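You operate a simulated robot arm through the tools that you are given. There is no shell and no other tool. Be economical: measure what you need, move in short steps, check, and stop when the job is done.

The job below is to be done with a simulated two-armed robot. You get a single attempt, and the scene is never put back.

## Task
Wipe up the spill on the rack top with the grey rag and put it back.

Only the result counts: the job must be done as asked and must still hold three seconds after the hand-in. Knocking over, shifting, dropping, spilling or breaking anything else fails it.

## Robot
Two 7-joint arms with two-finger parallel grippers on one trunk, on a base that drives. Base frame: it is fixed to the floor where the robot stands at the start and does not move with it; the origin is under the middle of the robot, x ahead of it, y to its left, z up. Lengths are in cm, angles in degrees, forces in N, time in s.
The left shoulder is at the start at [7, 18.6, 136.5], the right one opposite. Payload 3.91 kg a hand.
The TCP of each hand is the grasp point between the finger pads, 3 cm short of the fingertips. In the tool frame z runs along the fingers and y along their closing line. The gripper opens to 11 cm. The fingers are 2 cm wide and 1 cm thick; the gripper's body (4.8 by 11.2 cm) begins 5.5 cm behind the TCP.
Orientation is that of the tool frame in the base frame, as [roll, pitch, yaw] about the fixed x, y, z axes, in that order (R = Rz(yaw) Ry(pitch) Rx(roll)). With the fingers straight down and closing along the base's y, the tool's x points along the base's -x, its y along +y and its z along -z.

## Interface
- The arms move only by the tool step_arm. It takes "left_motion", "right_motion" or both (then of equal length, played together; a hand with none holds still); each is a list of rows, each an object of numbers (a shift or turn left out is 0, a gripper value left out holds the last): "tx", "ty", "tz": the shift along the tool's x, y, z in cm; "wx", "wy", "wz": the turn, a rotation vector about the tool's x, y, z in degrees; "fingers": the gripper command, from -1 (fully open) to 1 (shut), values between in proportion. In form: [{"tx": .., "ty": .., "tz": .., "wx": .., "wy": .., "wz": .., "fingers": ..}, ...]. A call has 1 to 20 rows; each row shifts and turns the commanded pose from where the row before left it, along the tool's axes as they then stand. Rows are played at 5 a second. More than 5 cm and 8.6 degrees between two rows, or a gripper value outside its range, and nothing of the call is played. A pose out of reach is approached as far as the arm can. The call stops where the force on the tool passes 40 N (or 10 N more than at its start, if that is more) or the arm is blocked; 0.2 s more then pass. Each finger travels about 7.2 cm/s and halts on what it meets, pressing with about 43 N; the grip force reading is that of the motor and also rises with nothing between the fingers. The clock runs only during rows and for 0.2 s after the last one: add rows that do not move to give the fingers time. The reply holds the time, the measured pose of the TCP, the force on the tool along the base axes, the opening and the grip force, in the units named above and with some noise, with the torque about the TCP (base axes, N m) and any sound that the robot's microphone picked up.
- Cameras (640 x 400 px; columns grow to the right, rows downward): "scene" is now at [13.93, -3.56, 159.35]; the picture's right is [-0.43, -0.90, -0.00], its down [-0.45, 0.22, -0.86] and it looks along [0.78, -0.37, -0.50] (base axes); focal length 247 px, centre (320, 200). "left" rides on the left gripper at [7.2, -1.7, -10.3] in its tool frame; the picture's right is [0.23, 0.97, 0.00], its down [-0.76, 0.18, -0.62] and it looks along [-0.61, 0.14, 0.78] (tool axes); focal length 222 px, centre (320, 200). "right" rides on the right gripper at [7.2, 1.7, -10.3] in its tool frame; the picture's right is [-0.23, 0.97, 0.00], its down [-0.76, -0.18, -0.62] and it looks along [-0.61, -0.14, 0.78] (tool axes); focal length 222 px, centre (320, 200). There is no depth. A picture from a camera that has moved, and an enlarged one, comes with that camera's place and axes in the base frame and with its lens. The place of the scene camera against the robot may be out by one fixed shift of up to 1.2 cm in any direction.
- camera(camera): a new picture of that camera. It takes no simulated time.
- move_column(by): slides the trunk up (or, below 0, down) by that many cm; the arms and the scene camera ride with it, the base frame stays. It gives what a move gives, with no picture.
- steer(legs): drives the robot by 1 to 6 legs, each [ahead, turn to the left] in cm and degrees, along the robot's own axes; the way and the turn of a leg run together, so that a leg with both is an arc; at most 150 cm and 180 degrees a leg. The arms and the cameras ride along, it lands a little off, and it stops where it bumps. It gives what a move gives.
- turn_head(pan, tilt): turns the head with the scene camera to pan (to the left, within 86 degrees either way) and tilt (down, from -29 to 69), counted from straight ahead of the robot. It gives what a move gives.
- enlarge(camera, box): a new picture of the part [left, top, right, bottom] of that camera's present view, enlarged. It takes no simulated time.
- finish_job(): hands the job in; it is judged then, once.

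Work in short steps. Places have to be worked out from the pictures, the camera data and where the tool is seen: move nearer, look again, correct. Check each grasp and each placing, and mend what went wrong. You have 120 turns and 108 pictures in all, those below and enlarged ones among them. Open the grippers and draw the arms clear of the work before you hand the job in, unless the task says otherwise; then end with one line.

The tools are called after ">>>" by a JSON object that holds its "name" and its "arguments". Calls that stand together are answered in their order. step_arm: Moves the arms, as the interface text tells. Its arguments: {"type":"object","properties":{"left_motion":{"type":"array","items":{"type":"object","properties":{"tx":{"type":"number"},"ty":{"type":"number"},"tz":{"type":"number"},"wx":{"type":"number"},"wy":{"type":"number"},"wz":{"type":"number"},"fingers":{"type":"number"}}}},"right_motion":{"type":"array","items":{"type":"object","properties":{"tx":{"type":"number"},"ty":{"type":"number"},"tz":{"type":"number"},"wx":{"type":"number"},"wy":{"type":"number"},"wz":{"type":"number"},"fingers":{"type":"number"}}}}},"required":[]} The other tools are called the same way: move_column (by) slides the trunk up or down; steer (legs) drives the base; turn_head (pan, tilt) turns the head that bears the scene camera; camera (camera) takes a picture; enlarge (camera, box) takes an enlarged picture of a part of a camera's view; finish_job () hands the job in.

At the start:

```text
clock: 0.0
left_eef_pos: [45.74, -0.09, 138.52]
left_ee_rot: [-180.0, 0.1, -179.9]
left_force: [-0.3, -0.9, 0.0]
left_moment: [-0.01, -0.02, -0.02]
left_width: 10.99
left_gripper_force: 0.0
right_eef_pos: [41.99, -45.43, 135.96]
right_ee_rot: [179.9, 0.0, -179.8]
right_force: [-0.3, -0.5, 0.8]
right_moment: [-0.03, 0.01, 0.01]
right_width: 11.03
right_gripper_force: 0.1
trunk travel left (down, up): [-87.5, 6.5]
robot x, y, heading: [-0.2, -0.05, 0.1]
head pan, tilt: [-25.4, 30.1]
```

scene: 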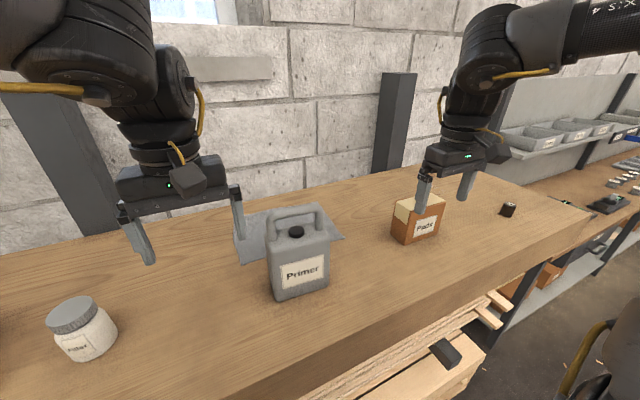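
right: 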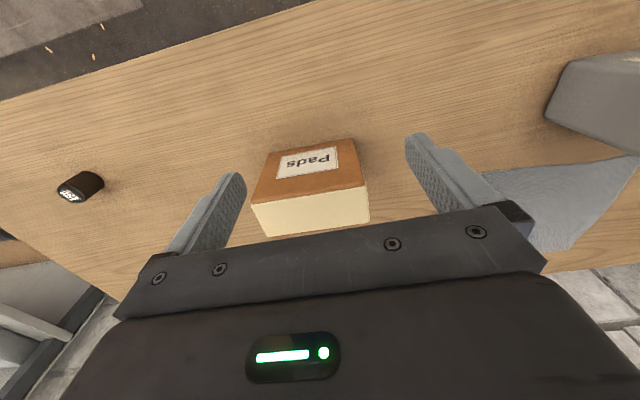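
left: 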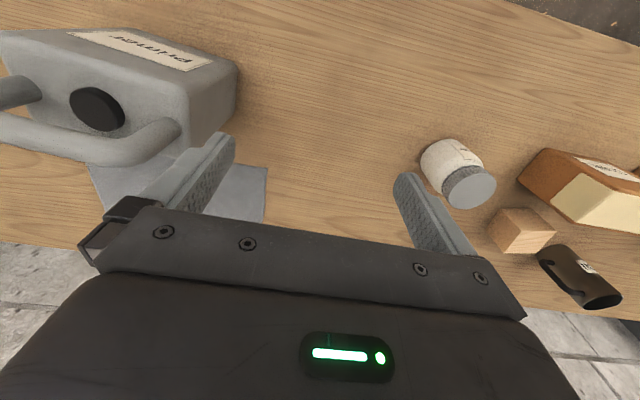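

The grey cloth seems to lie behind the Primer can on the rack-like bench; I see no spill yet, so I look around.

>>> {"name": "turn_head", "arguments": {"pan": 20, "tilt": 30}}

>>> {"name": "camera", "arguments": {"camera": "scene"}}

>>> {"name": "turn_head", "arguments": {"pan": -75, "tilt": 30}}

>>> {"name": "camera", "arguments": {"camera": "scene"}}

>>> {"name": "turn_head", "arguments": {"pan": 75, "tilt": 30}}

>>> {"name": "camera", "arguments": {"camera": "scene"}}

```text
clock: 1.1
left_eef_pos: [45.83, -0.08, 138.54]
left_ee_rot: [-179.9, 0.1, -179.8]
left_force: [0.1, 0.0, 0.1]
left_moment: [0.0, -0.01, -0.02]
left_width: 10.98
left_gripper_force: 0.0
right_eef_pos: [42.0, -45.57, 135.94]
right_ee_rot: [-180.0, 0.1, -179.9]
right_force: [-0.1, -0.5, -0.2]
right_moment: [-0.04, -0.02, -0.01]
right_width: 11.0
right_gripper_force: 0.2
trunk travel left (down, up): [-87.5, 6.5]
robot x, y, heading: [-0.22, -0.3, -0.0]
head pan, tilt: [20.0, 30.0]
```

```text
104 pictures are left
camera scene: at [14.27, 3.4, 159.37], right [0.34, -0.94, 0.0], down [-0.47, -0.17, -0.87], along [0.81, 0.3, -0.5], focal length 247 px, centre (320, 200)
```

scene: 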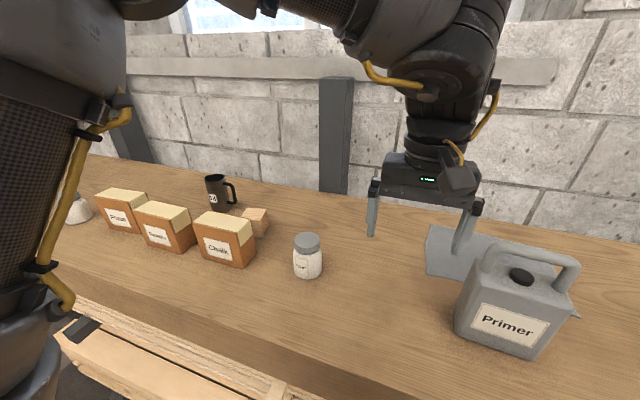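

```text
clock: 2.8
left_eef_pos: [45.7, -0.15, 138.5]
left_ee_rot: [-180.0, 0.1, -179.9]
left_force: [-0.6, 0.2, 0.0]
left_moment: [0.03, 0.06, -0.01]
left_width: 11.01
left_gripper_force: 0.1
right_eef_pos: [41.86, -45.53, 135.9]
right_ee_rot: [-180.0, 0.1, -179.9]
right_force: [-0.2, -0.2, -0.5]
right_moment: [-0.01, -0.04, 0.04]
right_width: 10.99
right_gripper_force: 0.1
trunk travel left (down, up): [-87.5, 6.5]
robot x, y, heading: [0.1, -0.25, 0.1]
head pan, tilt: [-75.0, 30.0]
```

```text
103 pictures are left
camera scene: at [8.12, -8.41, 159.37], right [-0.97, -0.26, 0.0], down [-0.13, 0.48, -0.87], along [0.22, -0.84, -0.5], focal length 247 px, centre (320, 200)
```

scene: 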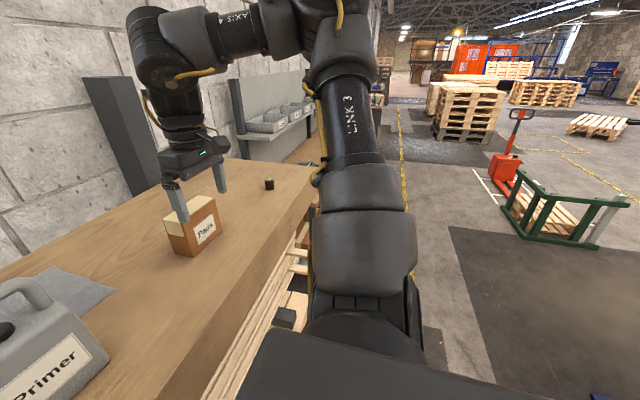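

```text
clock: 5.2
left_eef_pos: [45.77, 0.01, 138.5]
left_ee_rot: [180.0, 0.0, -179.8]
left_force: [-0.7, -0.2, 0.8]
left_moment: [0.0, 0.0, 0.03]
left_width: 11.0
left_gripper_force: 0.0
right_eef_pos: [41.96, -45.5, 136.03]
right_ee_rot: [179.9, 0.0, -179.9]
right_force: [-0.3, 0.1, 0.4]
right_moment: [-0.02, 0.02, 0.0]
right_width: 11.0
right_gripper_force: 0.1
trunk travel left (down, up): [-87.5, 6.5]
robot x, y, heading: [-0.0, 0.11, 0.1]
head pan, tilt: [75.0, 30.0]
```

```text
102 pictures are left
camera scene: at [8.12, 9.06, 159.37], right [0.97, -0.26, 0.0], down [-0.13, -0.48, -0.87], along [0.22, 0.84, -0.5], focal length 247 px, centre (320, 200)
```

scene: 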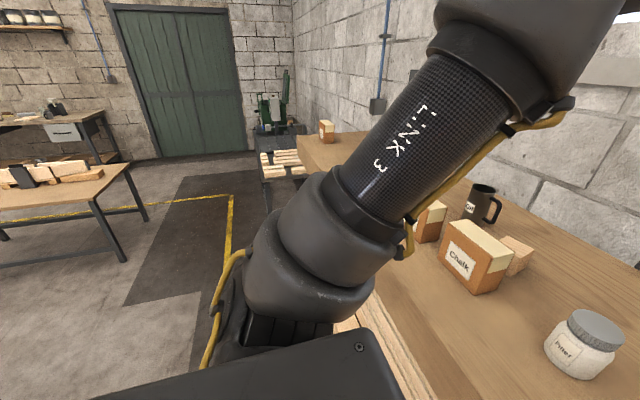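

I need closer views of the grey flat piece and the far-left end.

>>> {"name": "turn_head", "arguments": {"pan": -10, "tilt": 45}}

>>> {"name": "camera", "arguments": {"camera": "scene"}}

>>> {"name": "turn_head", "arguments": {"pan": 50, "tilt": 25}}

>>> {"name": "camera", "arguments": {"camera": "scene"}}

>>> {"name": "turn_head", "arguments": {"pan": -50, "tilt": 30}}

>>> {"name": "camera", "arguments": {"camera": "scene"}}

```text
clock: 6.8
left_eef_pos: [45.72, 0.03, 138.58]
left_ee_rot: [180.0, 0.1, -179.8]
left_force: [-0.4, 0.5, -0.4]
left_moment: [-0.01, 0.03, 0.0]
left_width: 10.99
left_gripper_force: 0.0
right_eef_pos: [41.97, -45.61, 135.99]
right_ee_rot: [179.9, 0.1, -179.9]
right_force: [-0.4, -0.2, 0.1]
right_moment: [0.04, 0.01, -0.01]
right_width: 10.98
right_gripper_force: 0.0
trunk travel left (down, up): [-87.5, 6.5]
robot x, y, heading: [0.36, -0.32, 0.1]
head pan, tilt: [-10.0, 45.0]
```

```text
101 pictures are left
camera scene: at [13.78, -1.08, 157.11], right [-0.17, -0.98, 0.0], down [-0.7, 0.12, -0.71], along [0.7, -0.12, -0.71], focal length 247 px, centre (320, 200)
```

scene: 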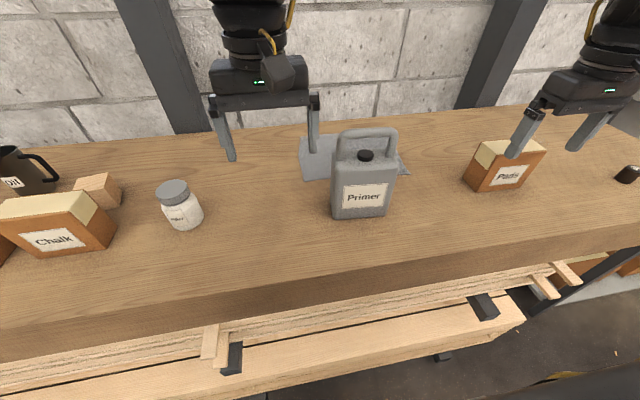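

```text
clock: 8.1
left_eef_pos: [45.71, 0.01, 138.47]
left_ee_rot: [179.9, 0.0, -179.8]
left_force: [0.3, -0.9, -0.4]
left_moment: [-0.03, -0.03, -0.06]
left_width: 10.99
left_gripper_force: 0.1
right_eef_pos: [42.02, -45.67, 135.94]
right_ee_rot: [180.0, 0.0, -179.8]
right_force: [0.2, 0.5, 0.0]
right_moment: [0.03, -0.01, -0.01]
right_width: 11.0
right_gripper_force: 0.1
trunk travel left (down, up): [-87.5, 6.5]
robot x, y, heading: [0.24, 0.01, 0.1]
head pan, tilt: [50.0, 25.0]
```

```text
100 pictures are left
camera scene: at [11.7, 7.37, 160.17], right [0.77, -0.64, 0.0], down [-0.27, -0.32, -0.91], along [0.58, 0.69, -0.42], focal length 247 px, centre (320, 200)
```

scene: 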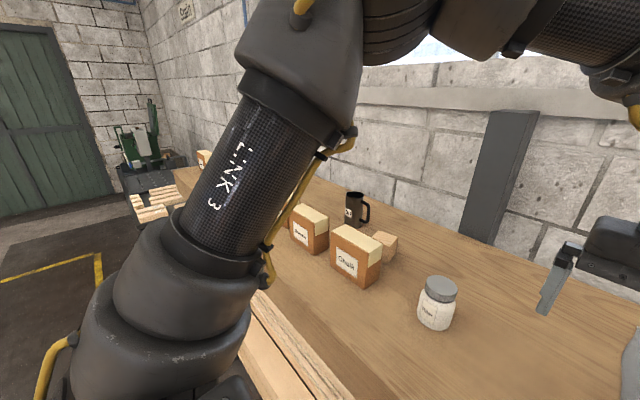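

```text
clock: 9.8
left_eef_pos: [45.74, 0.01, 138.41]
left_ee_rot: [-179.9, 0.0, -179.9]
left_force: [-0.3, 0.7, 0.4]
left_moment: [-0.03, 0.04, -0.03]
left_width: 11.0
left_gripper_force: 0.1
right_eef_pos: [42.04, -45.5, 135.97]
right_ee_rot: [-180.0, -0.1, -179.9]
right_force: [-0.2, -0.2, -0.2]
right_moment: [-0.01, -0.03, -0.01]
right_width: 10.99
right_gripper_force: 0.1
trunk travel left (down, up): [-87.5, 6.5]
robot x, y, heading: [-0.41, -0.02, 0.1]
head pan, tilt: [-50.0, 30.0]
```

```text
99 pictures are left
camera scene: at [11.59, -6.6, 159.37], right [-0.77, -0.64, 0.0], down [-0.32, 0.38, -0.87], along [0.56, -0.66, -0.5], focal length 247 px, centre (320, 200)
```

scene: 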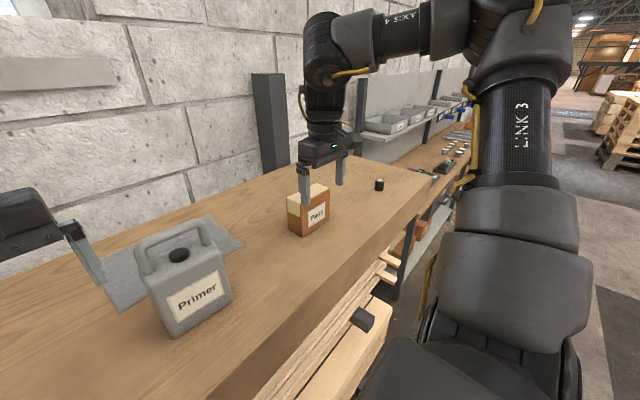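

Looking closer at the cloth and bench surface; raise the trunk for a better overlook.

>>> {"name": "move_column", "arguments": {"by": 6}}

>>> {"name": "turn_head", "arguments": {"pan": -10, "tilt": 45}}

>>> {"name": "enlarge", "arguments": {"camera": "scene", "box": [200, 100, 440, 250]}}

>>> {"name": "turn_head", "arguments": {"pan": 35, "tilt": 25}}

>>> {"name": "enlarge", "arguments": {"camera": "scene", "box": [120, 150, 520, 400]}}

>>> {"name": "camera", "arguments": {"camera": "left"}}

```text
clock: 10.8
left_eef_pos: [45.72, -0.09, 144.46]
left_ee_rot: [180.0, 0.0, -179.8]
left_force: [-0.5, 0.2, -0.3]
left_moment: [0.01, 0.01, -0.03]
left_width: 11.0
left_gripper_force: 0.0
right_eef_pos: [42.06, -45.53, 141.96]
right_ee_rot: [179.9, -0.1, -179.8]
right_force: [0.4, 0.7, 0.7]
right_moment: [0.01, -0.01, -0.01]
right_width: 11.0
right_gripper_force: 0.1
trunk travel left (down, up): [-93.5, 0.5]
robot x, y, heading: [0.08, -0.12, 0.1]
head pan, tilt: [-50.0, 30.0]
```

```text
clock: 11.9
left_eef_pos: [45.7, -0.03, 144.61]
left_ee_rot: [179.9, 0.0, -179.9]
left_force: [0.8, -0.6, -0.5]
left_moment: [0.0, -0.01, 0.0]
left_width: 11.01
left_gripper_force: 0.1
right_eef_pos: [42.02, -45.49, 141.91]
right_ee_rot: [-180.0, 0.0, -180.0]
right_force: [0.1, 0.0, 0.1]
right_moment: [-0.02, 0.03, 0.0]
right_width: 11.01
right_gripper_force: 0.0
trunk travel left (down, up): [-93.5, 0.5]
robot x, y, heading: [0.23, -0.14, -0.0]
head pan, tilt: [-10.0, 45.0]
```

```text
2.67 times, centred on (320, 175) of scene
camera zoom: at [13.75, -1.09, 163.12], right [-0.17, -0.98, 0.0], down [-0.7, 0.12, -0.71], along [0.7, -0.12, -0.71], focal length 660 px, centre (320, 267)
```

zoom: 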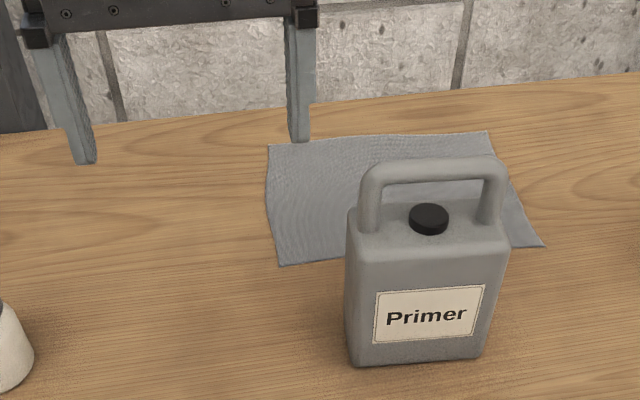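

```text
clock: 13.0
left_eef_pos: [45.73, -0.19, 144.47]
left_ee_rot: [-180.0, 0.0, -179.9]
left_force: [0.6, -0.5, -0.4]
left_moment: [0.02, 0.01, 0.01]
left_width: 10.99
left_gripper_force: 0.1
right_eef_pos: [42.0, -45.6, 142.01]
right_ee_rot: [-180.0, 0.0, -179.9]
right_force: [-0.3, 0.7, 0.1]
right_moment: [0.01, 0.0, -0.02]
right_width: 10.98
right_gripper_force: 0.0
trunk travel left (down, up): [-93.5, 0.5]
robot x, y, heading: [0.18, -0.46, -0.1]
head pan, tilt: [35.0, 25.0]
```

```text
1.60 times, centred on (320, 275) of scene
camera zoom: at [13.33, 5.59, 166.17], right [0.57, -0.82, 0.0], down [-0.35, -0.24, -0.91], along [0.74, 0.52, -0.42], focal length 396 px, centre (320, 80)
```

zoom: 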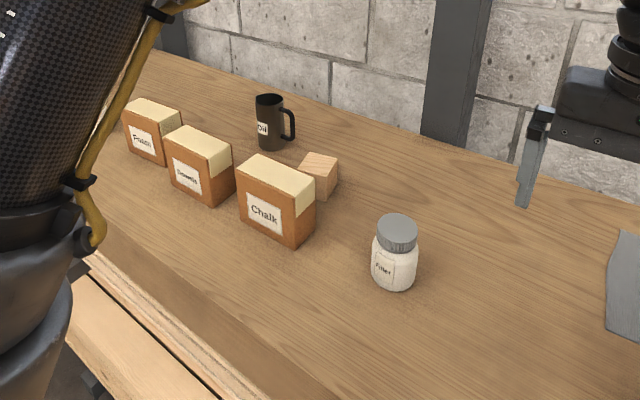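

```text
96 pictures are left
camera left: at [38.43, -1.76, 154.85], right [-0.23, 0.97, 0.0], down [0.76, 0.18, 0.62], along [0.61, 0.14, -0.78], focal length 222 px, centre (320, 200)
```

left: 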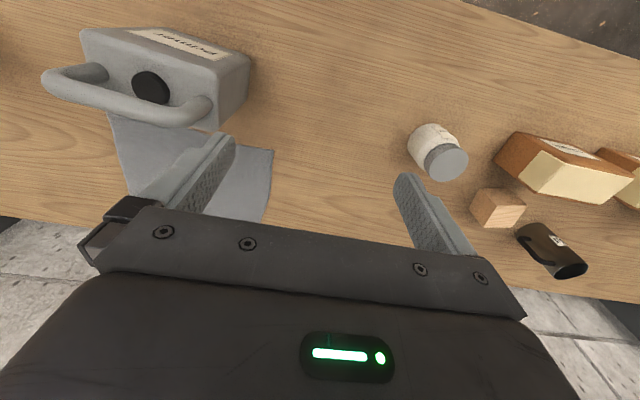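

The rag lies free behind the can; no spill visible yet and the arm hides the left part. I back off for a wider view.

>>> {"name": "steer", "arguments": {"legs": [[-60, 0]]}}

>>> {"name": "turn_head", "arguments": {"pan": 40, "tilt": 20}}

>>> {"name": "camera", "arguments": {"camera": "scene"}}

>>> {"name": "turn_head", "arguments": {"pan": 0, "tilt": 30}}

>>> {"name": "camera", "arguments": {"camera": "scene"}}

>>> {"name": "turn_head", "arguments": {"pan": -40, "tilt": 20}}

>>> {"name": "camera", "arguments": {"camera": "scene"}}

```text
clock: 16.4
left_eef_pos: [-13.76, -0.01, 144.61]
left_ee_rot: [-179.9, -0.2, -179.8]
left_force: [1.0, 0.1, 0.2]
left_moment: [0.04, -0.01, 0.01]
left_width: 10.98
left_gripper_force: 0.0
right_eef_pos: [-17.31, -45.59, 141.94]
right_ee_rot: [-180.0, -0.1, -179.8]
right_force: [0.0, -0.2, 0.1]
right_moment: [-0.05, 0.0, -0.02]
right_width: 11.0
right_gripper_force: 0.0
trunk travel left (down, up): [-93.5, 0.5]
robot x, y, heading: [-59.65, 0.28, 0.1]
head pan, tilt: [35.0, 25.0]
```

```text
clock: 17.1
left_eef_pos: [-13.67, 0.14, 144.38]
left_ee_rot: [179.9, -0.1, -179.8]
left_force: [-0.2, 0.2, 0.0]
left_moment: [0.02, -0.02, -0.01]
left_width: 11.0
left_gripper_force: 0.0
right_eef_pos: [-17.46, -45.49, 141.92]
right_ee_rot: [179.9, 0.0, -179.8]
right_force: [0.7, -0.5, 0.0]
right_moment: [0.0, 0.01, -0.01]
right_width: 11.02
right_gripper_force: 0.0
trunk travel left (down, up): [-93.5, 0.5]
robot x, y, heading: [-60.12, -0.24, 0.0]
head pan, tilt: [40.0, 20.0]
```

```text
95 pictures are left
camera scene: at [-46.58, 6.28, 166.97], right [0.64, -0.77, 0.0], down [-0.26, -0.22, -0.94], along [0.72, 0.6, -0.34], focal length 247 px, centre (320, 200)
```

scene: 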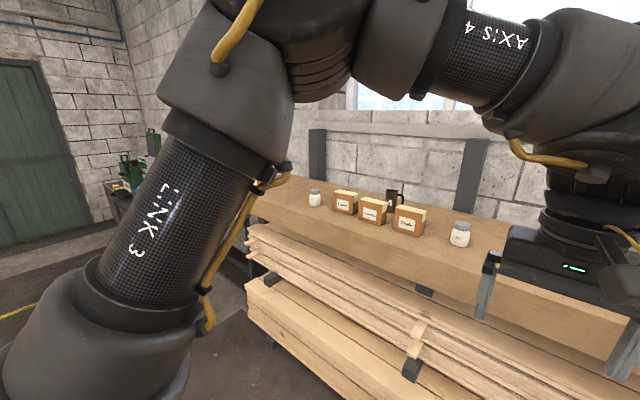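

```text
clock: 18.1
left_eef_pos: [-13.87, -0.03, 144.57]
left_ee_rot: [-179.9, 0.0, -179.7]
left_force: [-0.3, -0.2, 0.1]
left_moment: [-0.03, -0.01, -0.01]
left_width: 11.01
left_gripper_force: 0.0
right_eef_pos: [-17.52, -45.48, 142.08]
right_ee_rot: [-179.9, 0.1, -179.7]
right_force: [0.6, -0.5, 0.4]
right_moment: [0.02, 0.0, -0.01]
right_width: 11.0
right_gripper_force: 0.1
trunk travel left (down, up): [-93.5, 0.5]
robot x, y, heading: [-59.67, -0.31, -0.1]
head pan, tilt: [0.0, 30.0]
```

```text
94 pictures are left
camera scene: at [-44.79, 0.32, 165.38], right [0.0, -1.0, 0.0], down [-0.5, 0.0, -0.87], along [0.87, 0.0, -0.5], focal length 247 px, centre (320, 200)
```

scene: 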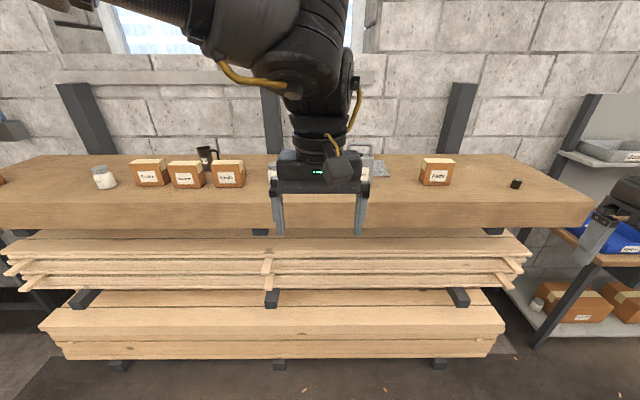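

```text
clock: 19.2
left_eef_pos: [-13.77, -0.02, 144.54]
left_ee_rot: [-179.9, 0.0, -179.8]
left_force: [0.0, -0.3, 0.3]
left_moment: [0.01, 0.0, 0.04]
left_width: 11.01
left_gripper_force: 0.1
right_eef_pos: [-17.44, -45.52, 142.04]
right_ee_rot: [-180.0, 0.0, -179.7]
right_force: [-0.8, 0.2, -0.4]
right_moment: [0.0, 0.01, 0.01]
right_width: 11.01
right_gripper_force: 0.0
trunk travel left (down, up): [-93.5, 0.5]
robot x, y, heading: [-59.16, -0.2, 0.1]
head pan, tilt: [-40.0, 20.0]
```

```text
93 pictures are left
camera scene: at [-46.67, -5.68, 166.98], right [-0.64, -0.77, 0.0], down [-0.26, 0.22, -0.94], along [0.72, -0.6, -0.34], focal length 247 px, centre (320, 200)
```

scene: 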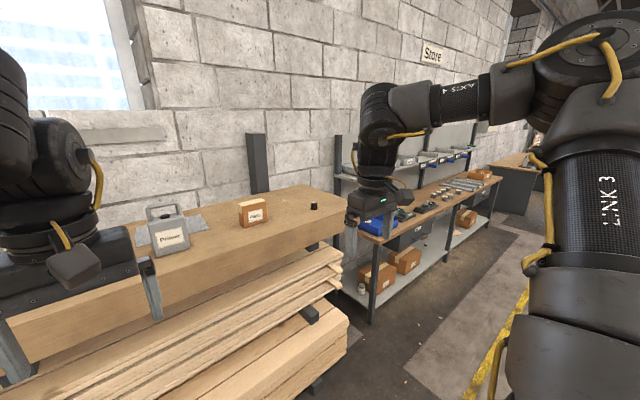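

The rack is the timber rack in front; its far left top is still unseen. I drive left to look.

>>> {"name": "steer", "arguments": {"legs": [[0, 90], [110, 0], [0, -90]]}}

>>> {"name": "turn_head", "arguments": {"pan": 0, "tilt": 30}}

>>> {"name": "camera", "arguments": {"camera": "scene"}}

>>> {"name": "turn_head", "arguments": {"pan": -35, "tilt": 25}}

>>> {"name": "camera", "arguments": {"camera": "scene"}}

```text
clock: 32.5
left_eef_pos: [-14.7, 111.4, 144.46]
left_ee_rot: [179.9, 0.0, -178.8]
left_force: [0.6, 0.5, -0.5]
left_moment: [-0.01, -0.02, -0.02]
left_width: 11.0
left_gripper_force: 0.1
right_eef_pos: [-17.35, 65.87, 142.01]
right_ee_rot: [-179.9, 0.0, -178.8]
right_force: [0.4, 0.6, -0.5]
right_moment: [0.01, 0.0, -0.01]
right_width: 11.01
right_gripper_force: 0.1
trunk travel left (down, up): [-93.5, 0.5]
robot x, y, heading: [-60.23, 110.5, 1.4]
head pan, tilt: [-40.0, 20.0]
```

```text
clock: 33.6
left_eef_pos: [-14.69, 111.29, 144.54]
left_ee_rot: [-180.0, 0.0, -178.8]
left_force: [0.2, -1.3, -0.5]
left_moment: [0.0, 0.0, 0.01]
left_width: 10.99
left_gripper_force: 0.0
right_eef_pos: [-17.47, 65.73, 141.97]
right_ee_rot: [180.0, 0.0, -178.7]
right_force: [-0.5, -0.2, 0.2]
right_moment: [-0.02, -0.01, -0.02]
right_width: 10.99
right_gripper_force: 0.1
trunk travel left (down, up): [-93.5, 0.5]
robot x, y, heading: [-60.27, 110.29, 1.0]
head pan, tilt: [0.0, 30.0]
```

```text
92 pictures are left
camera scene: at [-45.56, 111.08, 165.37], right [0.02, -1.0, 0.0], down [-0.5, -0.01, -0.87], along [0.87, 0.02, -0.5], focal length 247 px, centre (320, 200)
```

scene: 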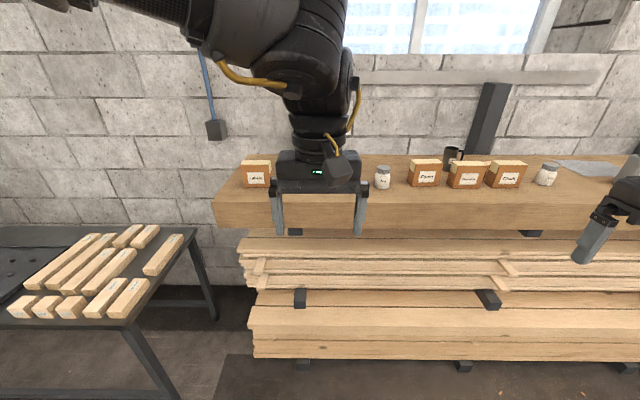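

```text
clock: 34.6
left_eef_pos: [-14.7, 111.32, 144.51]
left_ee_rot: [-179.9, 0.0, -178.8]
left_force: [0.2, -0.3, -0.7]
left_moment: [0.0, 0.0, 0.0]
left_width: 11.0
left_gripper_force: 0.1
right_eef_pos: [-17.5, 65.76, 141.99]
right_ee_rot: [179.9, 0.1, -178.7]
right_force: [-1.0, -0.5, 0.9]
right_moment: [0.03, -0.01, 0.01]
right_width: 11.02
right_gripper_force: 0.0
trunk travel left (down, up): [-93.5, 0.5]
robot x, y, heading: [-60.32, 110.63, 1.1]
head pan, tilt: [-35.0, 25.0]
```

```text
91 pictures are left
camera scene: at [-46.95, 105.81, 166.17], right [-0.56, -0.83, 0.0], down [-0.35, 0.24, -0.91], along [0.75, -0.5, -0.42], focal length 247 px, centre (320, 200)
```

scene: 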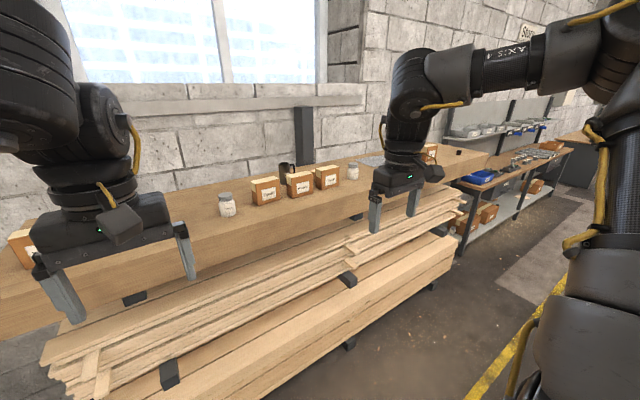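

The stretch between the leftmost box and the jar is hidden by the hand; I go closer and look down.

>>> {"name": "steer", "arguments": {"legs": [[50, 0]]}}

>>> {"name": "turn_head", "arguments": {"pan": -10, "tilt": 45}}

>>> {"name": "camera", "arguments": {"camera": "scene"}}

>>> {"name": "camera", "arguments": {"camera": "left"}}

>>> {"name": "camera", "arguments": {"camera": "right"}}

```text
clock: 37.5
left_eef_pos: [35.0, 112.26, 144.62]
left_ee_rot: [179.9, 0.1, -178.8]
left_force: [0.3, 0.3, 0.1]
left_moment: [0.0, -0.01, -0.02]
left_width: 11.02
left_gripper_force: 0.0
right_eef_pos: [32.07, 66.67, 142.18]
right_ee_rot: [-180.0, 0.1, -178.8]
right_force: [-0.6, 0.5, 0.7]
right_moment: [-0.03, -0.01, -0.03]
right_width: 11.02
right_gripper_force: 0.0
trunk travel left (down, up): [-93.5, 0.5]
robot x, y, heading: [-10.18, 111.27, 1.4]
head pan, tilt: [-35.0, 25.0]
```

```text
clock: 38.4
left_eef_pos: [35.27, 112.25, 144.56]
left_ee_rot: [-180.0, -0.1, -178.7]
left_force: [0.0, -0.6, 0.0]
left_moment: [0.0, 0.04, -0.02]
left_width: 11.03
left_gripper_force: 0.1
right_eef_pos: [32.42, 66.7, 141.92]
right_ee_rot: [180.0, 0.0, -178.8]
right_force: [-0.5, 0.2, -0.3]
right_moment: [-0.02, 0.04, -0.01]
right_width: 10.99
right_gripper_force: 0.0
trunk travel left (down, up): [-93.5, 0.5]
robot x, y, heading: [-10.79, 111.25, 1.1]
head pan, tilt: [-10.0, 45.0]
```

```text
90 pictures are left
camera scene: at [3.39, 110.61, 163.11], right [-0.16, -0.99, 0.0], down [-0.7, 0.11, -0.71], along [0.7, -0.11, -0.71], focal length 247 px, centre (320, 200)
```

scene: 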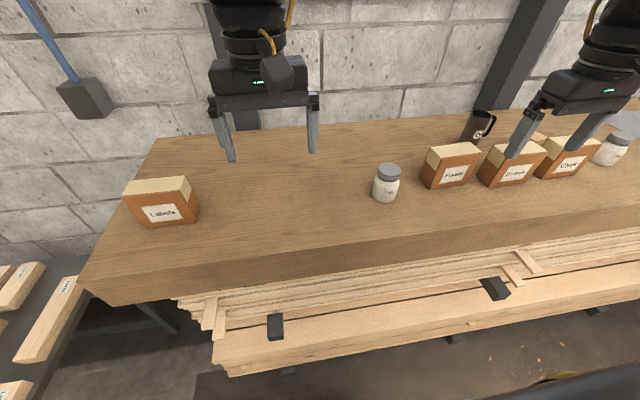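

```text
89 pictures are left
camera left: at [28.03, 110.44, 154.84], right [-0.25, 0.97, 0.0], down [0.76, 0.19, 0.62], along [0.6, 0.15, -0.78], focal length 222 px, centre (320, 200)
```

left: 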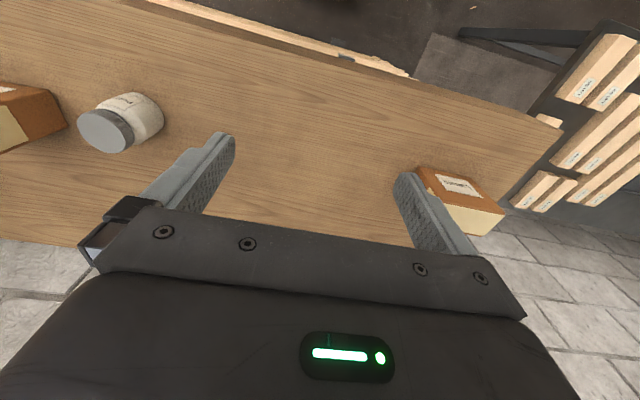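

```text
88 pictures are left
camera right: at [25.13, 68.25, 152.43], right [0.21, 0.98, 0.0], down [0.77, -0.16, 0.62], along [0.61, -0.13, -0.78], focal length 222 px, centre (320, 200)
```

right: 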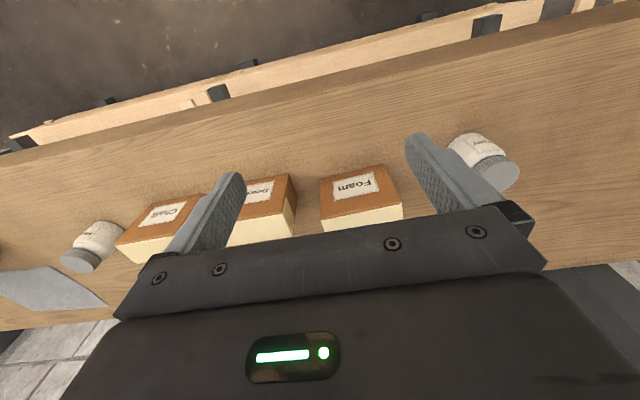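

The bench top is at about z=120 and no spill shows here. I go opposite the boxes at y≈50 to look behind them and at finer enlargement.

>>> {"name": "steer", "arguments": {"legs": [[-50, 0], [0, -91], [60, 0], [0, 90], [45, 0]]}}

>>> {"name": "turn_head", "arguments": {"pan": 0, "tilt": 50}}

>>> {"name": "camera", "arguments": {"camera": "scene"}}

>>> {"name": "camera", "arguments": {"camera": "left"}}

>>> {"name": "camera", "arguments": {"camera": "right"}}

```text
clock: 54.3
left_eef_pos: [31.89, 52.76, 144.56]
left_ee_rot: [180.0, 0.1, -178.1]
left_force: [-0.3, -0.2, 0.2]
left_moment: [-0.04, -0.04, 0.01]
left_width: 11.0
left_gripper_force: 0.0
right_eef_pos: [29.97, 7.18, 142.07]
right_ee_rot: [-180.0, 0.1, -177.9]
right_force: [-0.1, -0.2, 0.1]
right_moment: [0.02, -0.01, 0.0]
right_width: 11.01
right_gripper_force: 0.3
trunk travel left (down, up): [-93.5, 0.5]
robot x, y, heading: [-13.54, 51.3, 1.6]
head pan, tilt: [-10.0, 45.0]
```

```text
clock: 55.1
left_eef_pos: [32.21, 52.84, 144.53]
left_ee_rot: [-180.0, 0.0, -178.1]
left_force: [0.7, -0.1, 0.9]
left_moment: [0.0, 0.0, 0.03]
left_width: 10.97
left_gripper_force: 0.1
right_eef_pos: [29.89, 7.16, 142.15]
right_ee_rot: [-180.0, 0.0, -178.0]
right_force: [-0.3, 0.2, -0.1]
right_moment: [0.01, 0.03, -0.01]
right_width: 10.99
right_gripper_force: 0.1
trunk travel left (down, up): [-93.5, 0.5]
robot x, y, heading: [-13.57, 51.16, 2.2]
head pan, tilt: [0.0, 50.0]
```

```text
87 pictures are left
camera scene: at [0.0, 52.1, 162.43], right [0.03, -1.0, 0.0], down [-0.77, -0.02, -0.64], along [0.64, 0.02, -0.77], focal length 247 px, centre (320, 200)
```

scene: 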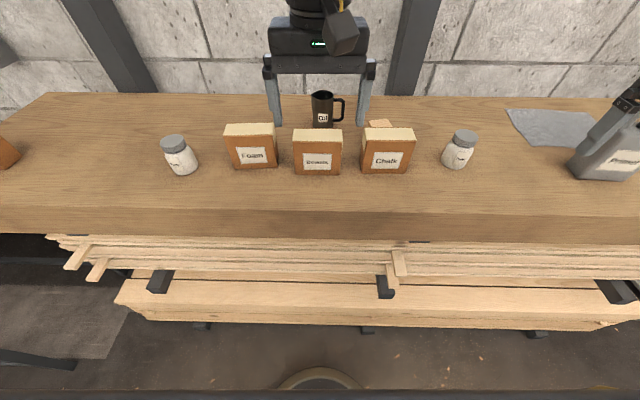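

```text
86 pictures are left
camera left: at [24.98, 50.84, 154.88], right [-0.26, 0.97, 0.0], down [0.76, 0.2, 0.62], along [0.6, 0.16, -0.78], focal length 222 px, centre (320, 200)
```

left: 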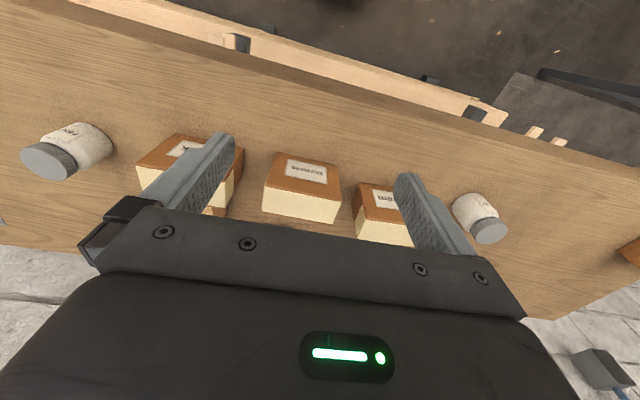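

```text
85 pictures are left
camera right: at [22.64, 8.62, 152.48], right [0.19, 0.98, 0.0], down [0.77, -0.15, 0.62], along [0.61, -0.12, -0.78], focal length 222 px, centre (320, 200)
```

right: 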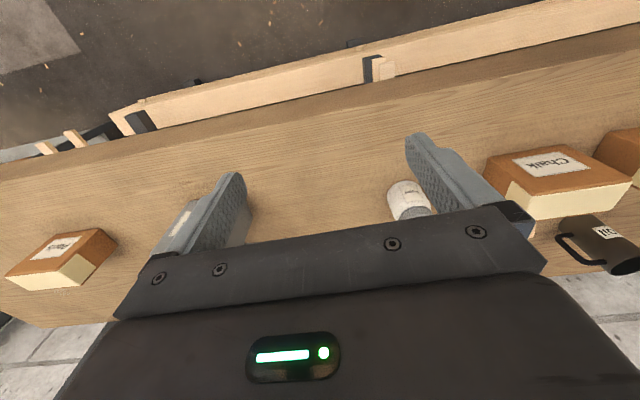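

Nothing obvious; enlarge parts to catch a faint clear spill.

>>> {"name": "enlarge", "arguments": {"camera": "scene", "box": [200, 80, 440, 230]}}

>>> {"name": "enlarge", "arguments": {"camera": "scene", "box": [0, 80, 240, 230]}}

>>> {"name": "enlarge", "arguments": {"camera": "scene", "box": [400, 80, 640, 230]}}

```text
2.67 times, centred on (320, 155) of scene
camera zoom: at [0.0, 52.1, 162.43], right [0.03, -1.0, 0.0], down [-0.77, -0.02, -0.64], along [0.64, 0.02, -0.77], focal length 660 px, centre (320, 320)
```

zoom: 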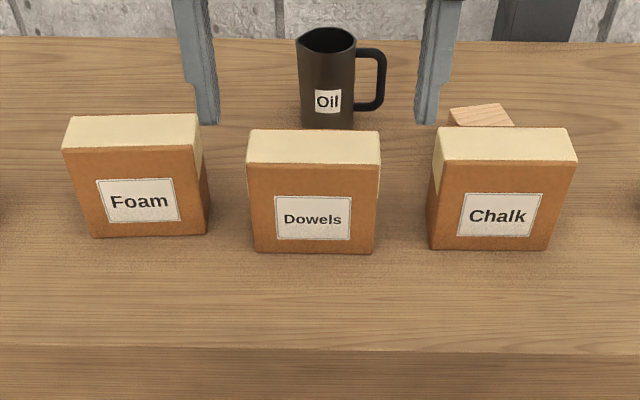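

```text
2.67 times, centred on (120, 155) of scene
camera zoom: at [0.0, 52.1, 162.43], right [0.03, -1.0, 0.0], down [-0.77, -0.02, -0.64], along [0.64, 0.02, -0.77], focal length 660 px, centre (853, 320)
```

zoom: 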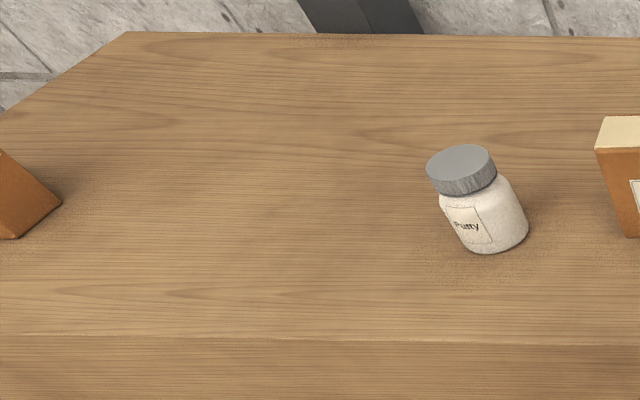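

```text
2.67 times, centred on (520, 155) of scene
camera zoom: at [0.0, 52.1, 162.43], right [0.03, -1.0, 0.0], down [-0.77, -0.02, -0.64], along [0.64, 0.02, -0.77], focal length 660 px, centre (-213, 320)
```

zoom: 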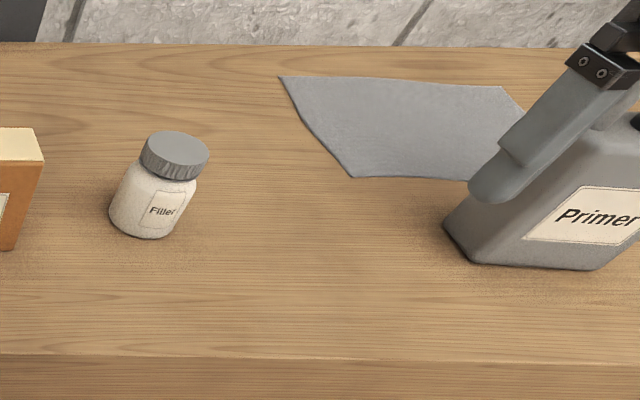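

Only the strip behind the boxes is unseen; I move the left hand forward over them to look with its camera.

>>> {"name": "step_arm", "arguments": {"left_motion": [{"tx": -5}, {"tx": -5}, {"tx": -5}, {"tx": -4}]}}

>>> {"name": "camera", "arguments": {"camera": "left"}}

```text
clock: 56.1
left_eef_pos: [44.05, 52.16, 143.17]
left_ee_rot: [-179.9, 0.2, -178.0]
left_force: [0.1, -0.1, -0.3]
left_moment: [-0.03, 0.0, -0.01]
left_width: 11.0
left_gripper_force: 0.1
left hand out of reach, approached as far as the arm can: row 3, 4
right_eef_pos: [29.94, 7.3, 142.03]
right_ee_rot: [-180.0, 0.1, -178.1]
right_force: [0.3, 0.4, 0.1]
right_moment: [0.02, -0.01, 0.01]
right_width: 11.01
right_gripper_force: 0.2
trunk travel left (down, up): [-93.5, 0.5]
robot x, y, heading: [-13.51, 51.09, 2.0]
head pan, tilt: [0.0, 50.0]
```

```text
81 pictures are left
camera left: at [36.73, 50.23, 153.35], right [-0.26, 0.97, 0.0], down [0.75, 0.21, 0.62], along [0.6, 0.16, -0.78], focal length 222 px, centre (320, 200)
```

left: 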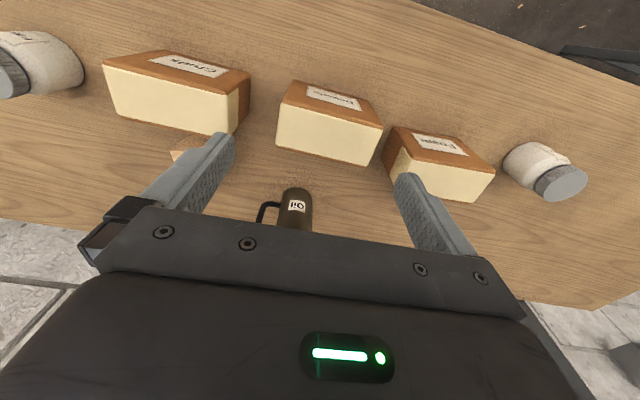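

Still no spill there. I retract the hand and drive over to the right end to inspect around Pads and the can.

>>> {"name": "step_arm", "arguments": {"left_motion": [{"tx": 5}, {"tx": 5}, {"tx": 5}, {"tx": 4}]}}

>>> {"name": "steer", "arguments": {"legs": [[-50, 0], [0, -92], [85, 0], [0, 90], [48, 0]]}}

>>> {"name": "turn_head", "arguments": {"pan": 0, "tilt": 45}}

>>> {"name": "camera", "arguments": {"camera": "scene"}}

>>> {"name": "camera", "arguments": {"camera": "left"}}

>>> {"name": "camera", "arguments": {"camera": "right"}}

```text
clock: 57.1
left_eef_pos: [25.0, 51.46, 142.91]
left_ee_rot: [-179.9, 0.1, -178.1]
left_force: [-1.1, -1.0, -0.8]
left_moment: [-0.02, 0.01, -0.03]
left_width: 11.02
left_gripper_force: 0.1
right_eef_pos: [30.09, 7.22, 141.94]
right_ee_rot: [-179.9, 0.0, -178.1]
right_force: [-0.3, 0.4, -0.9]
right_moment: [-0.01, 0.01, -0.01]
right_width: 11.02
right_gripper_force: 0.1
trunk travel left (down, up): [-93.5, 0.5]
robot x, y, heading: [-13.56, 50.94, 1.8]
head pan, tilt: [0.0, 50.0]
```

```text
clock: 74.3
left_eef_pos: [24.13, -33.01, 142.99]
left_ee_rot: [-180.0, 0.1, -177.3]
left_force: [-0.5, 0.0, -0.1]
left_moment: [-0.01, 0.02, 0.01]
left_width: 11.01
left_gripper_force: 0.0
right_eef_pos: [29.77, -76.99, 142.06]
right_ee_rot: [180.0, 0.2, -177.2]
right_force: [-0.5, 0.3, 0.8]
right_moment: [0.0, 0.0, -0.02]
right_width: 11.0
right_gripper_force: 0.1
trunk travel left (down, up): [-93.5, 0.5]
robot x, y, heading: [-14.03, -33.52, 2.6]
head pan, tilt: [0.0, 50.0]
```

```text
clock: 75.0
left_eef_pos: [24.35, -32.95, 142.89]
left_ee_rot: [-179.9, 0.0, -177.2]
left_force: [-0.2, 0.4, -0.9]
left_moment: [-0.01, 0.04, -0.01]
left_width: 10.98
left_gripper_force: 0.1
right_eef_pos: [29.86, -77.07, 141.93]
right_ee_rot: [-180.0, 0.0, -177.2]
right_force: [-0.4, -0.4, 0.2]
right_moment: [-0.01, -0.04, -0.01]
right_width: 11.01
right_gripper_force: 0.1
trunk travel left (down, up): [-93.5, 0.5]
robot x, y, heading: [-14.18, -33.92, 3.0]
head pan, tilt: [0.0, 45.0]
```

```text
80 pictures are left
camera scene: at [-0.34, -32.58, 163.12], right [0.05, -1.0, 0.0], down [-0.71, -0.03, -0.71], along [0.71, 0.03, -0.71], focal length 247 px, centre (320, 200)
```

scene: 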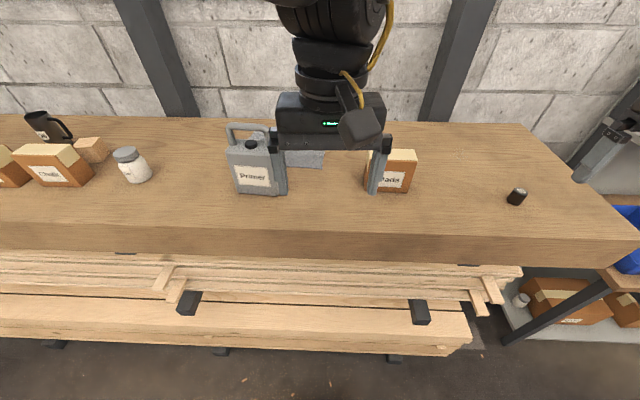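

```text
79 pictures are left
camera left: at [17.06, -35.01, 153.24], right [-0.27, 0.96, 0.0], down [0.75, 0.21, 0.62], along [0.6, 0.17, -0.78], focal length 222 px, centre (320, 200)
```

left: 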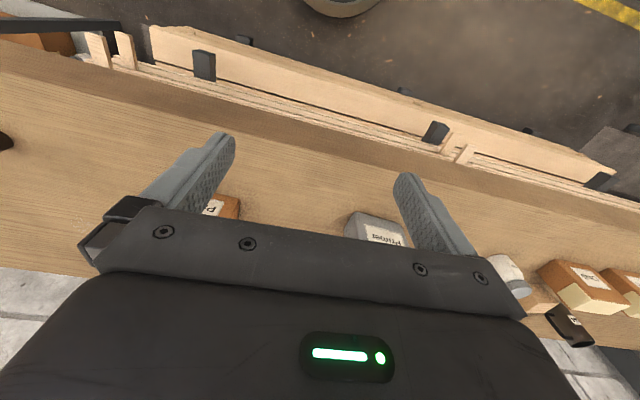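

```text
78 pictures are left
camera right: at [22.53, -75.72, 152.49], right [0.18, 0.98, 0.0], down [0.77, -0.14, 0.62], along [0.61, -0.11, -0.78], focal length 222 px, centre (320, 200)
```

right: 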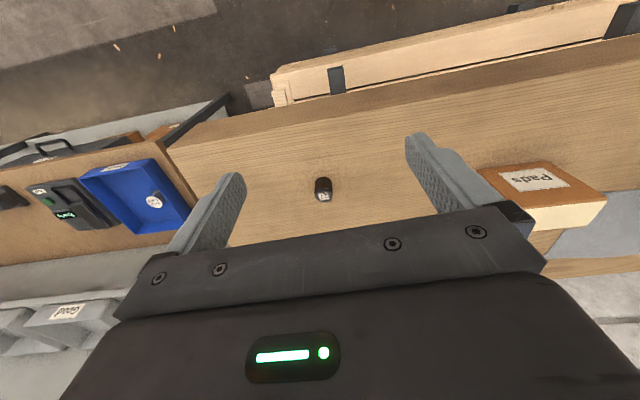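

The strips right behind Pads and the can remain; I move the left hand forward between them at its present height to look.

>>> {"name": "step_arm", "arguments": {"left_motion": [{"tx": -5}, {"tx": -5}, {"tx": -5}, {"tx": -3}]}}

>>> {"name": "camera", "arguments": {"camera": "left"}}

>>> {"name": "camera", "arguments": {"camera": "scene"}}

```text
clock: 76.0
left_eef_pos: [42.6, -32.18, 142.81]
left_ee_rot: [180.0, 0.0, -177.3]
left_force: [0.0, 0.1, -0.7]
left_moment: [-0.04, 0.03, -0.03]
left_width: 10.99
left_gripper_force: 0.1
right_eef_pos: [30.18, -77.02, 141.89]
right_ee_rot: [-180.0, 0.0, -177.2]
right_force: [-0.3, 0.6, -0.5]
right_moment: [0.02, -0.02, 0.0]
right_width: 10.98
right_gripper_force: 0.0
trunk travel left (down, up): [-93.5, 0.5]
robot x, y, heading: [-14.02, -33.54, 3.0]
head pan, tilt: [0.0, 45.0]
```

```text
77 pictures are left
camera left: at [35.35, -34.16, 153.16], right [-0.27, 0.96, 0.0], down [0.75, 0.21, 0.62], along [0.6, 0.17, -0.78], focal length 222 px, centre (320, 200)
```

left: 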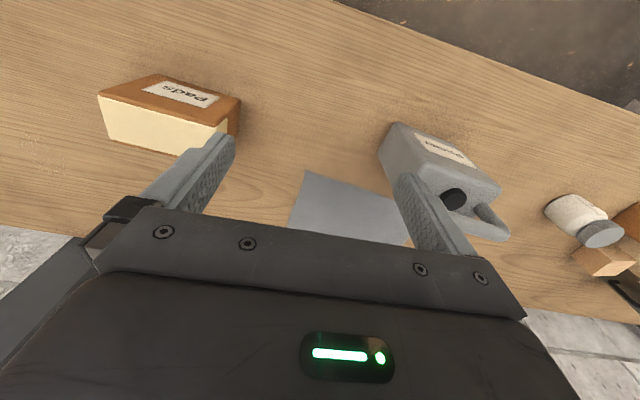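

```text
76 pictures are left
camera scene: at [-0.03, -32.61, 163.1], right [0.05, -1.0, 0.0], down [-0.71, -0.03, -0.71], along [0.71, 0.03, -0.71], focal length 247 px, centre (320, 200)
```

scene: 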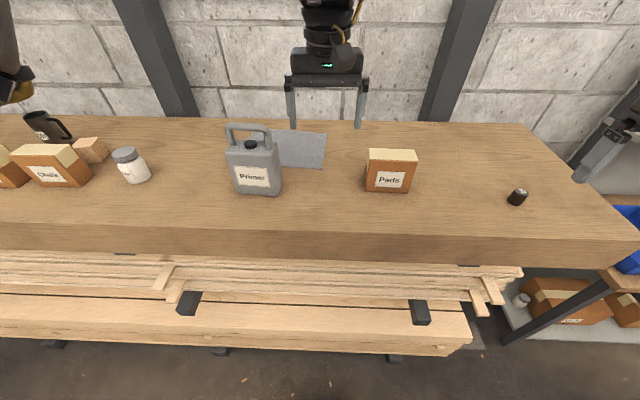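

The whole timber-rack top shows no spill (unless under something). I retract and survey the rest of the room.

>>> {"name": "step_arm", "arguments": {"left_motion": [{"tx": 5}, {"tx": 5}, {"tx": 5}, {"tx": 3}]}}

>>> {"name": "steer", "arguments": {"legs": [[-60, 0], [0, 177]]}}

>>> {"name": "turn_head", "arguments": {"pan": 60, "tilt": 15}}

>>> {"name": "camera", "arguments": {"camera": "scene"}}

>>> {"name": "turn_head", "arguments": {"pan": 0, "tilt": 20}}

>>> {"name": "camera", "arguments": {"camera": "scene"}}

>>> {"name": "turn_head", "arguments": {"pan": -60, "tilt": 15}}

>>> {"name": "camera", "arguments": {"camera": "scene"}}

```text
clock: 77.0
left_eef_pos: [24.2, -32.88, 142.96]
left_ee_rot: [-180.0, -0.1, -177.2]
left_force: [-0.8, 0.0, 0.0]
left_moment: [0.04, -0.01, 0.02]
left_width: 10.97
left_gripper_force: 0.1
right_eef_pos: [29.96, -76.98, 142.1]
right_ee_rot: [-179.8, 0.0, -177.2]
right_force: [0.1, 0.3, 0.0]
right_moment: [-0.02, 0.02, -0.01]
right_width: 11.0
right_gripper_force: 0.1
trunk travel left (down, up): [-93.5, 0.5]
robot x, y, heading: [-14.33, -33.34, 2.5]
head pan, tilt: [0.0, 45.0]
```

```text
clock: 87.6
left_eef_pos: [-112.5, -34.8, 142.86]
left_ee_rot: [-179.9, 0.0, -0.7]
left_force: [0.0, 0.3, 1.0]
left_moment: [-0.01, -0.05, 0.0]
left_width: 10.99
left_gripper_force: 0.0
right_eef_pos: [-115.45, 9.68, 141.93]
right_ee_rot: [-179.9, 0.1, -0.8]
right_force: [1.0, -0.2, -0.6]
right_moment: [0.03, -0.01, 0.0]
right_width: 10.99
right_gripper_force: 0.1
trunk travel left (down, up): [-93.5, 0.5]
robot x, y, heading: [-73.76, -36.29, 179.5]
head pan, tilt: [0.0, 45.0]
```

```text
clock: 88.9
left_eef_pos: [-112.42, -34.81, 142.93]
left_ee_rot: [-179.9, 0.0, -0.7]
left_force: [0.4, 0.0, -0.5]
left_moment: [-0.01, 0.01, -0.01]
left_width: 11.0
left_gripper_force: 0.1
right_eef_pos: [-115.4, 9.66, 141.87]
right_ee_rot: [180.0, 0.0, -0.7]
right_force: [-0.2, 0.0, 0.4]
right_moment: [0.0, 0.0, -0.01]
right_width: 11.01
right_gripper_force: 0.0
trunk travel left (down, up): [-93.5, 0.5]
robot x, y, heading: [-74.04, -36.24, 179.0]
head pan, tilt: [60.0, 15.0]
```

```text
75 pictures are left
camera scene: at [-83.1, -43.83, 167.79], right [-0.86, 0.51, 0.0], down [0.13, 0.22, -0.97], along [-0.5, -0.83, -0.26], focal length 247 px, centre (320, 200)
```

scene: 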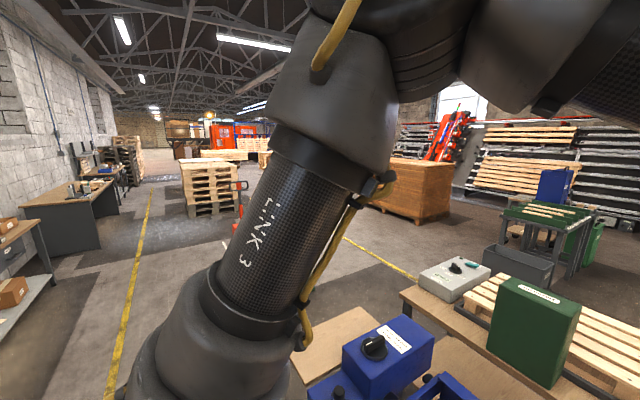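

```text
clock: 90.2
left_eef_pos: [-112.43, -34.82, 142.93]
left_ee_rot: [180.0, 0.0, -0.7]
left_force: [-0.3, 0.3, -0.3]
left_moment: [-0.01, 0.01, 0.02]
left_width: 11.02
left_gripper_force: 0.0
right_eef_pos: [-115.45, 9.5, 141.96]
right_ee_rot: [180.0, 0.1, -0.8]
right_force: [0.6, -0.1, 0.0]
right_moment: [0.0, -0.03, -0.02]
right_width: 10.99
right_gripper_force: 0.0
trunk travel left (down, up): [-93.5, 0.5]
robot x, y, heading: [-73.75, -36.58, 179.3]
head pan, tilt: [0.0, 20.0]
```

```text
74 pictures are left
camera scene: at [-87.62, -35.7, 166.98], right [0.01, 1.0, 0.0], down [0.34, 0.0, -0.94], along [-0.94, 0.01, -0.34], focal length 247 px, centre (320, 200)
```

scene: 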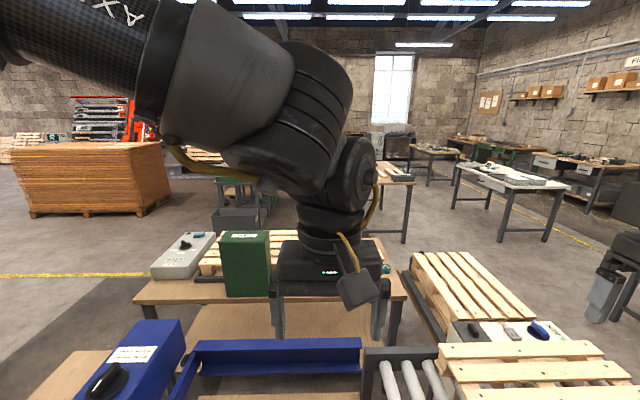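

```text
clock: 91.5
left_eef_pos: [-112.48, -34.83, 142.87]
left_ee_rot: [-180.0, 0.1, -0.8]
left_force: [-0.7, 0.3, -0.2]
left_moment: [0.0, -0.03, 0.01]
left_width: 10.99
left_gripper_force: 0.0
right_eef_pos: [-115.37, 9.56, 141.97]
right_ee_rot: [179.9, 0.0, -0.7]
right_force: [0.3, 0.3, -0.1]
right_moment: [0.0, 0.0, 0.0]
right_width: 11.01
right_gripper_force: 0.1
trunk travel left (down, up): [-93.5, 0.5]
robot x, y, heading: [-74.28, -36.66, 179.0]
head pan, tilt: [-60.0, 15.0]
```

```text
73 pictures are left
camera scene: at [-82.87, -27.67, 167.79], right [0.87, 0.49, 0.0], down [0.13, -0.23, -0.97], along [-0.47, 0.84, -0.26], focal length 247 px, centre (320, 200)
```

scene: 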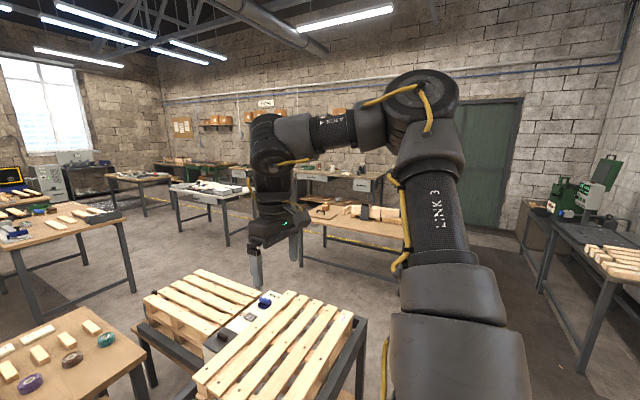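

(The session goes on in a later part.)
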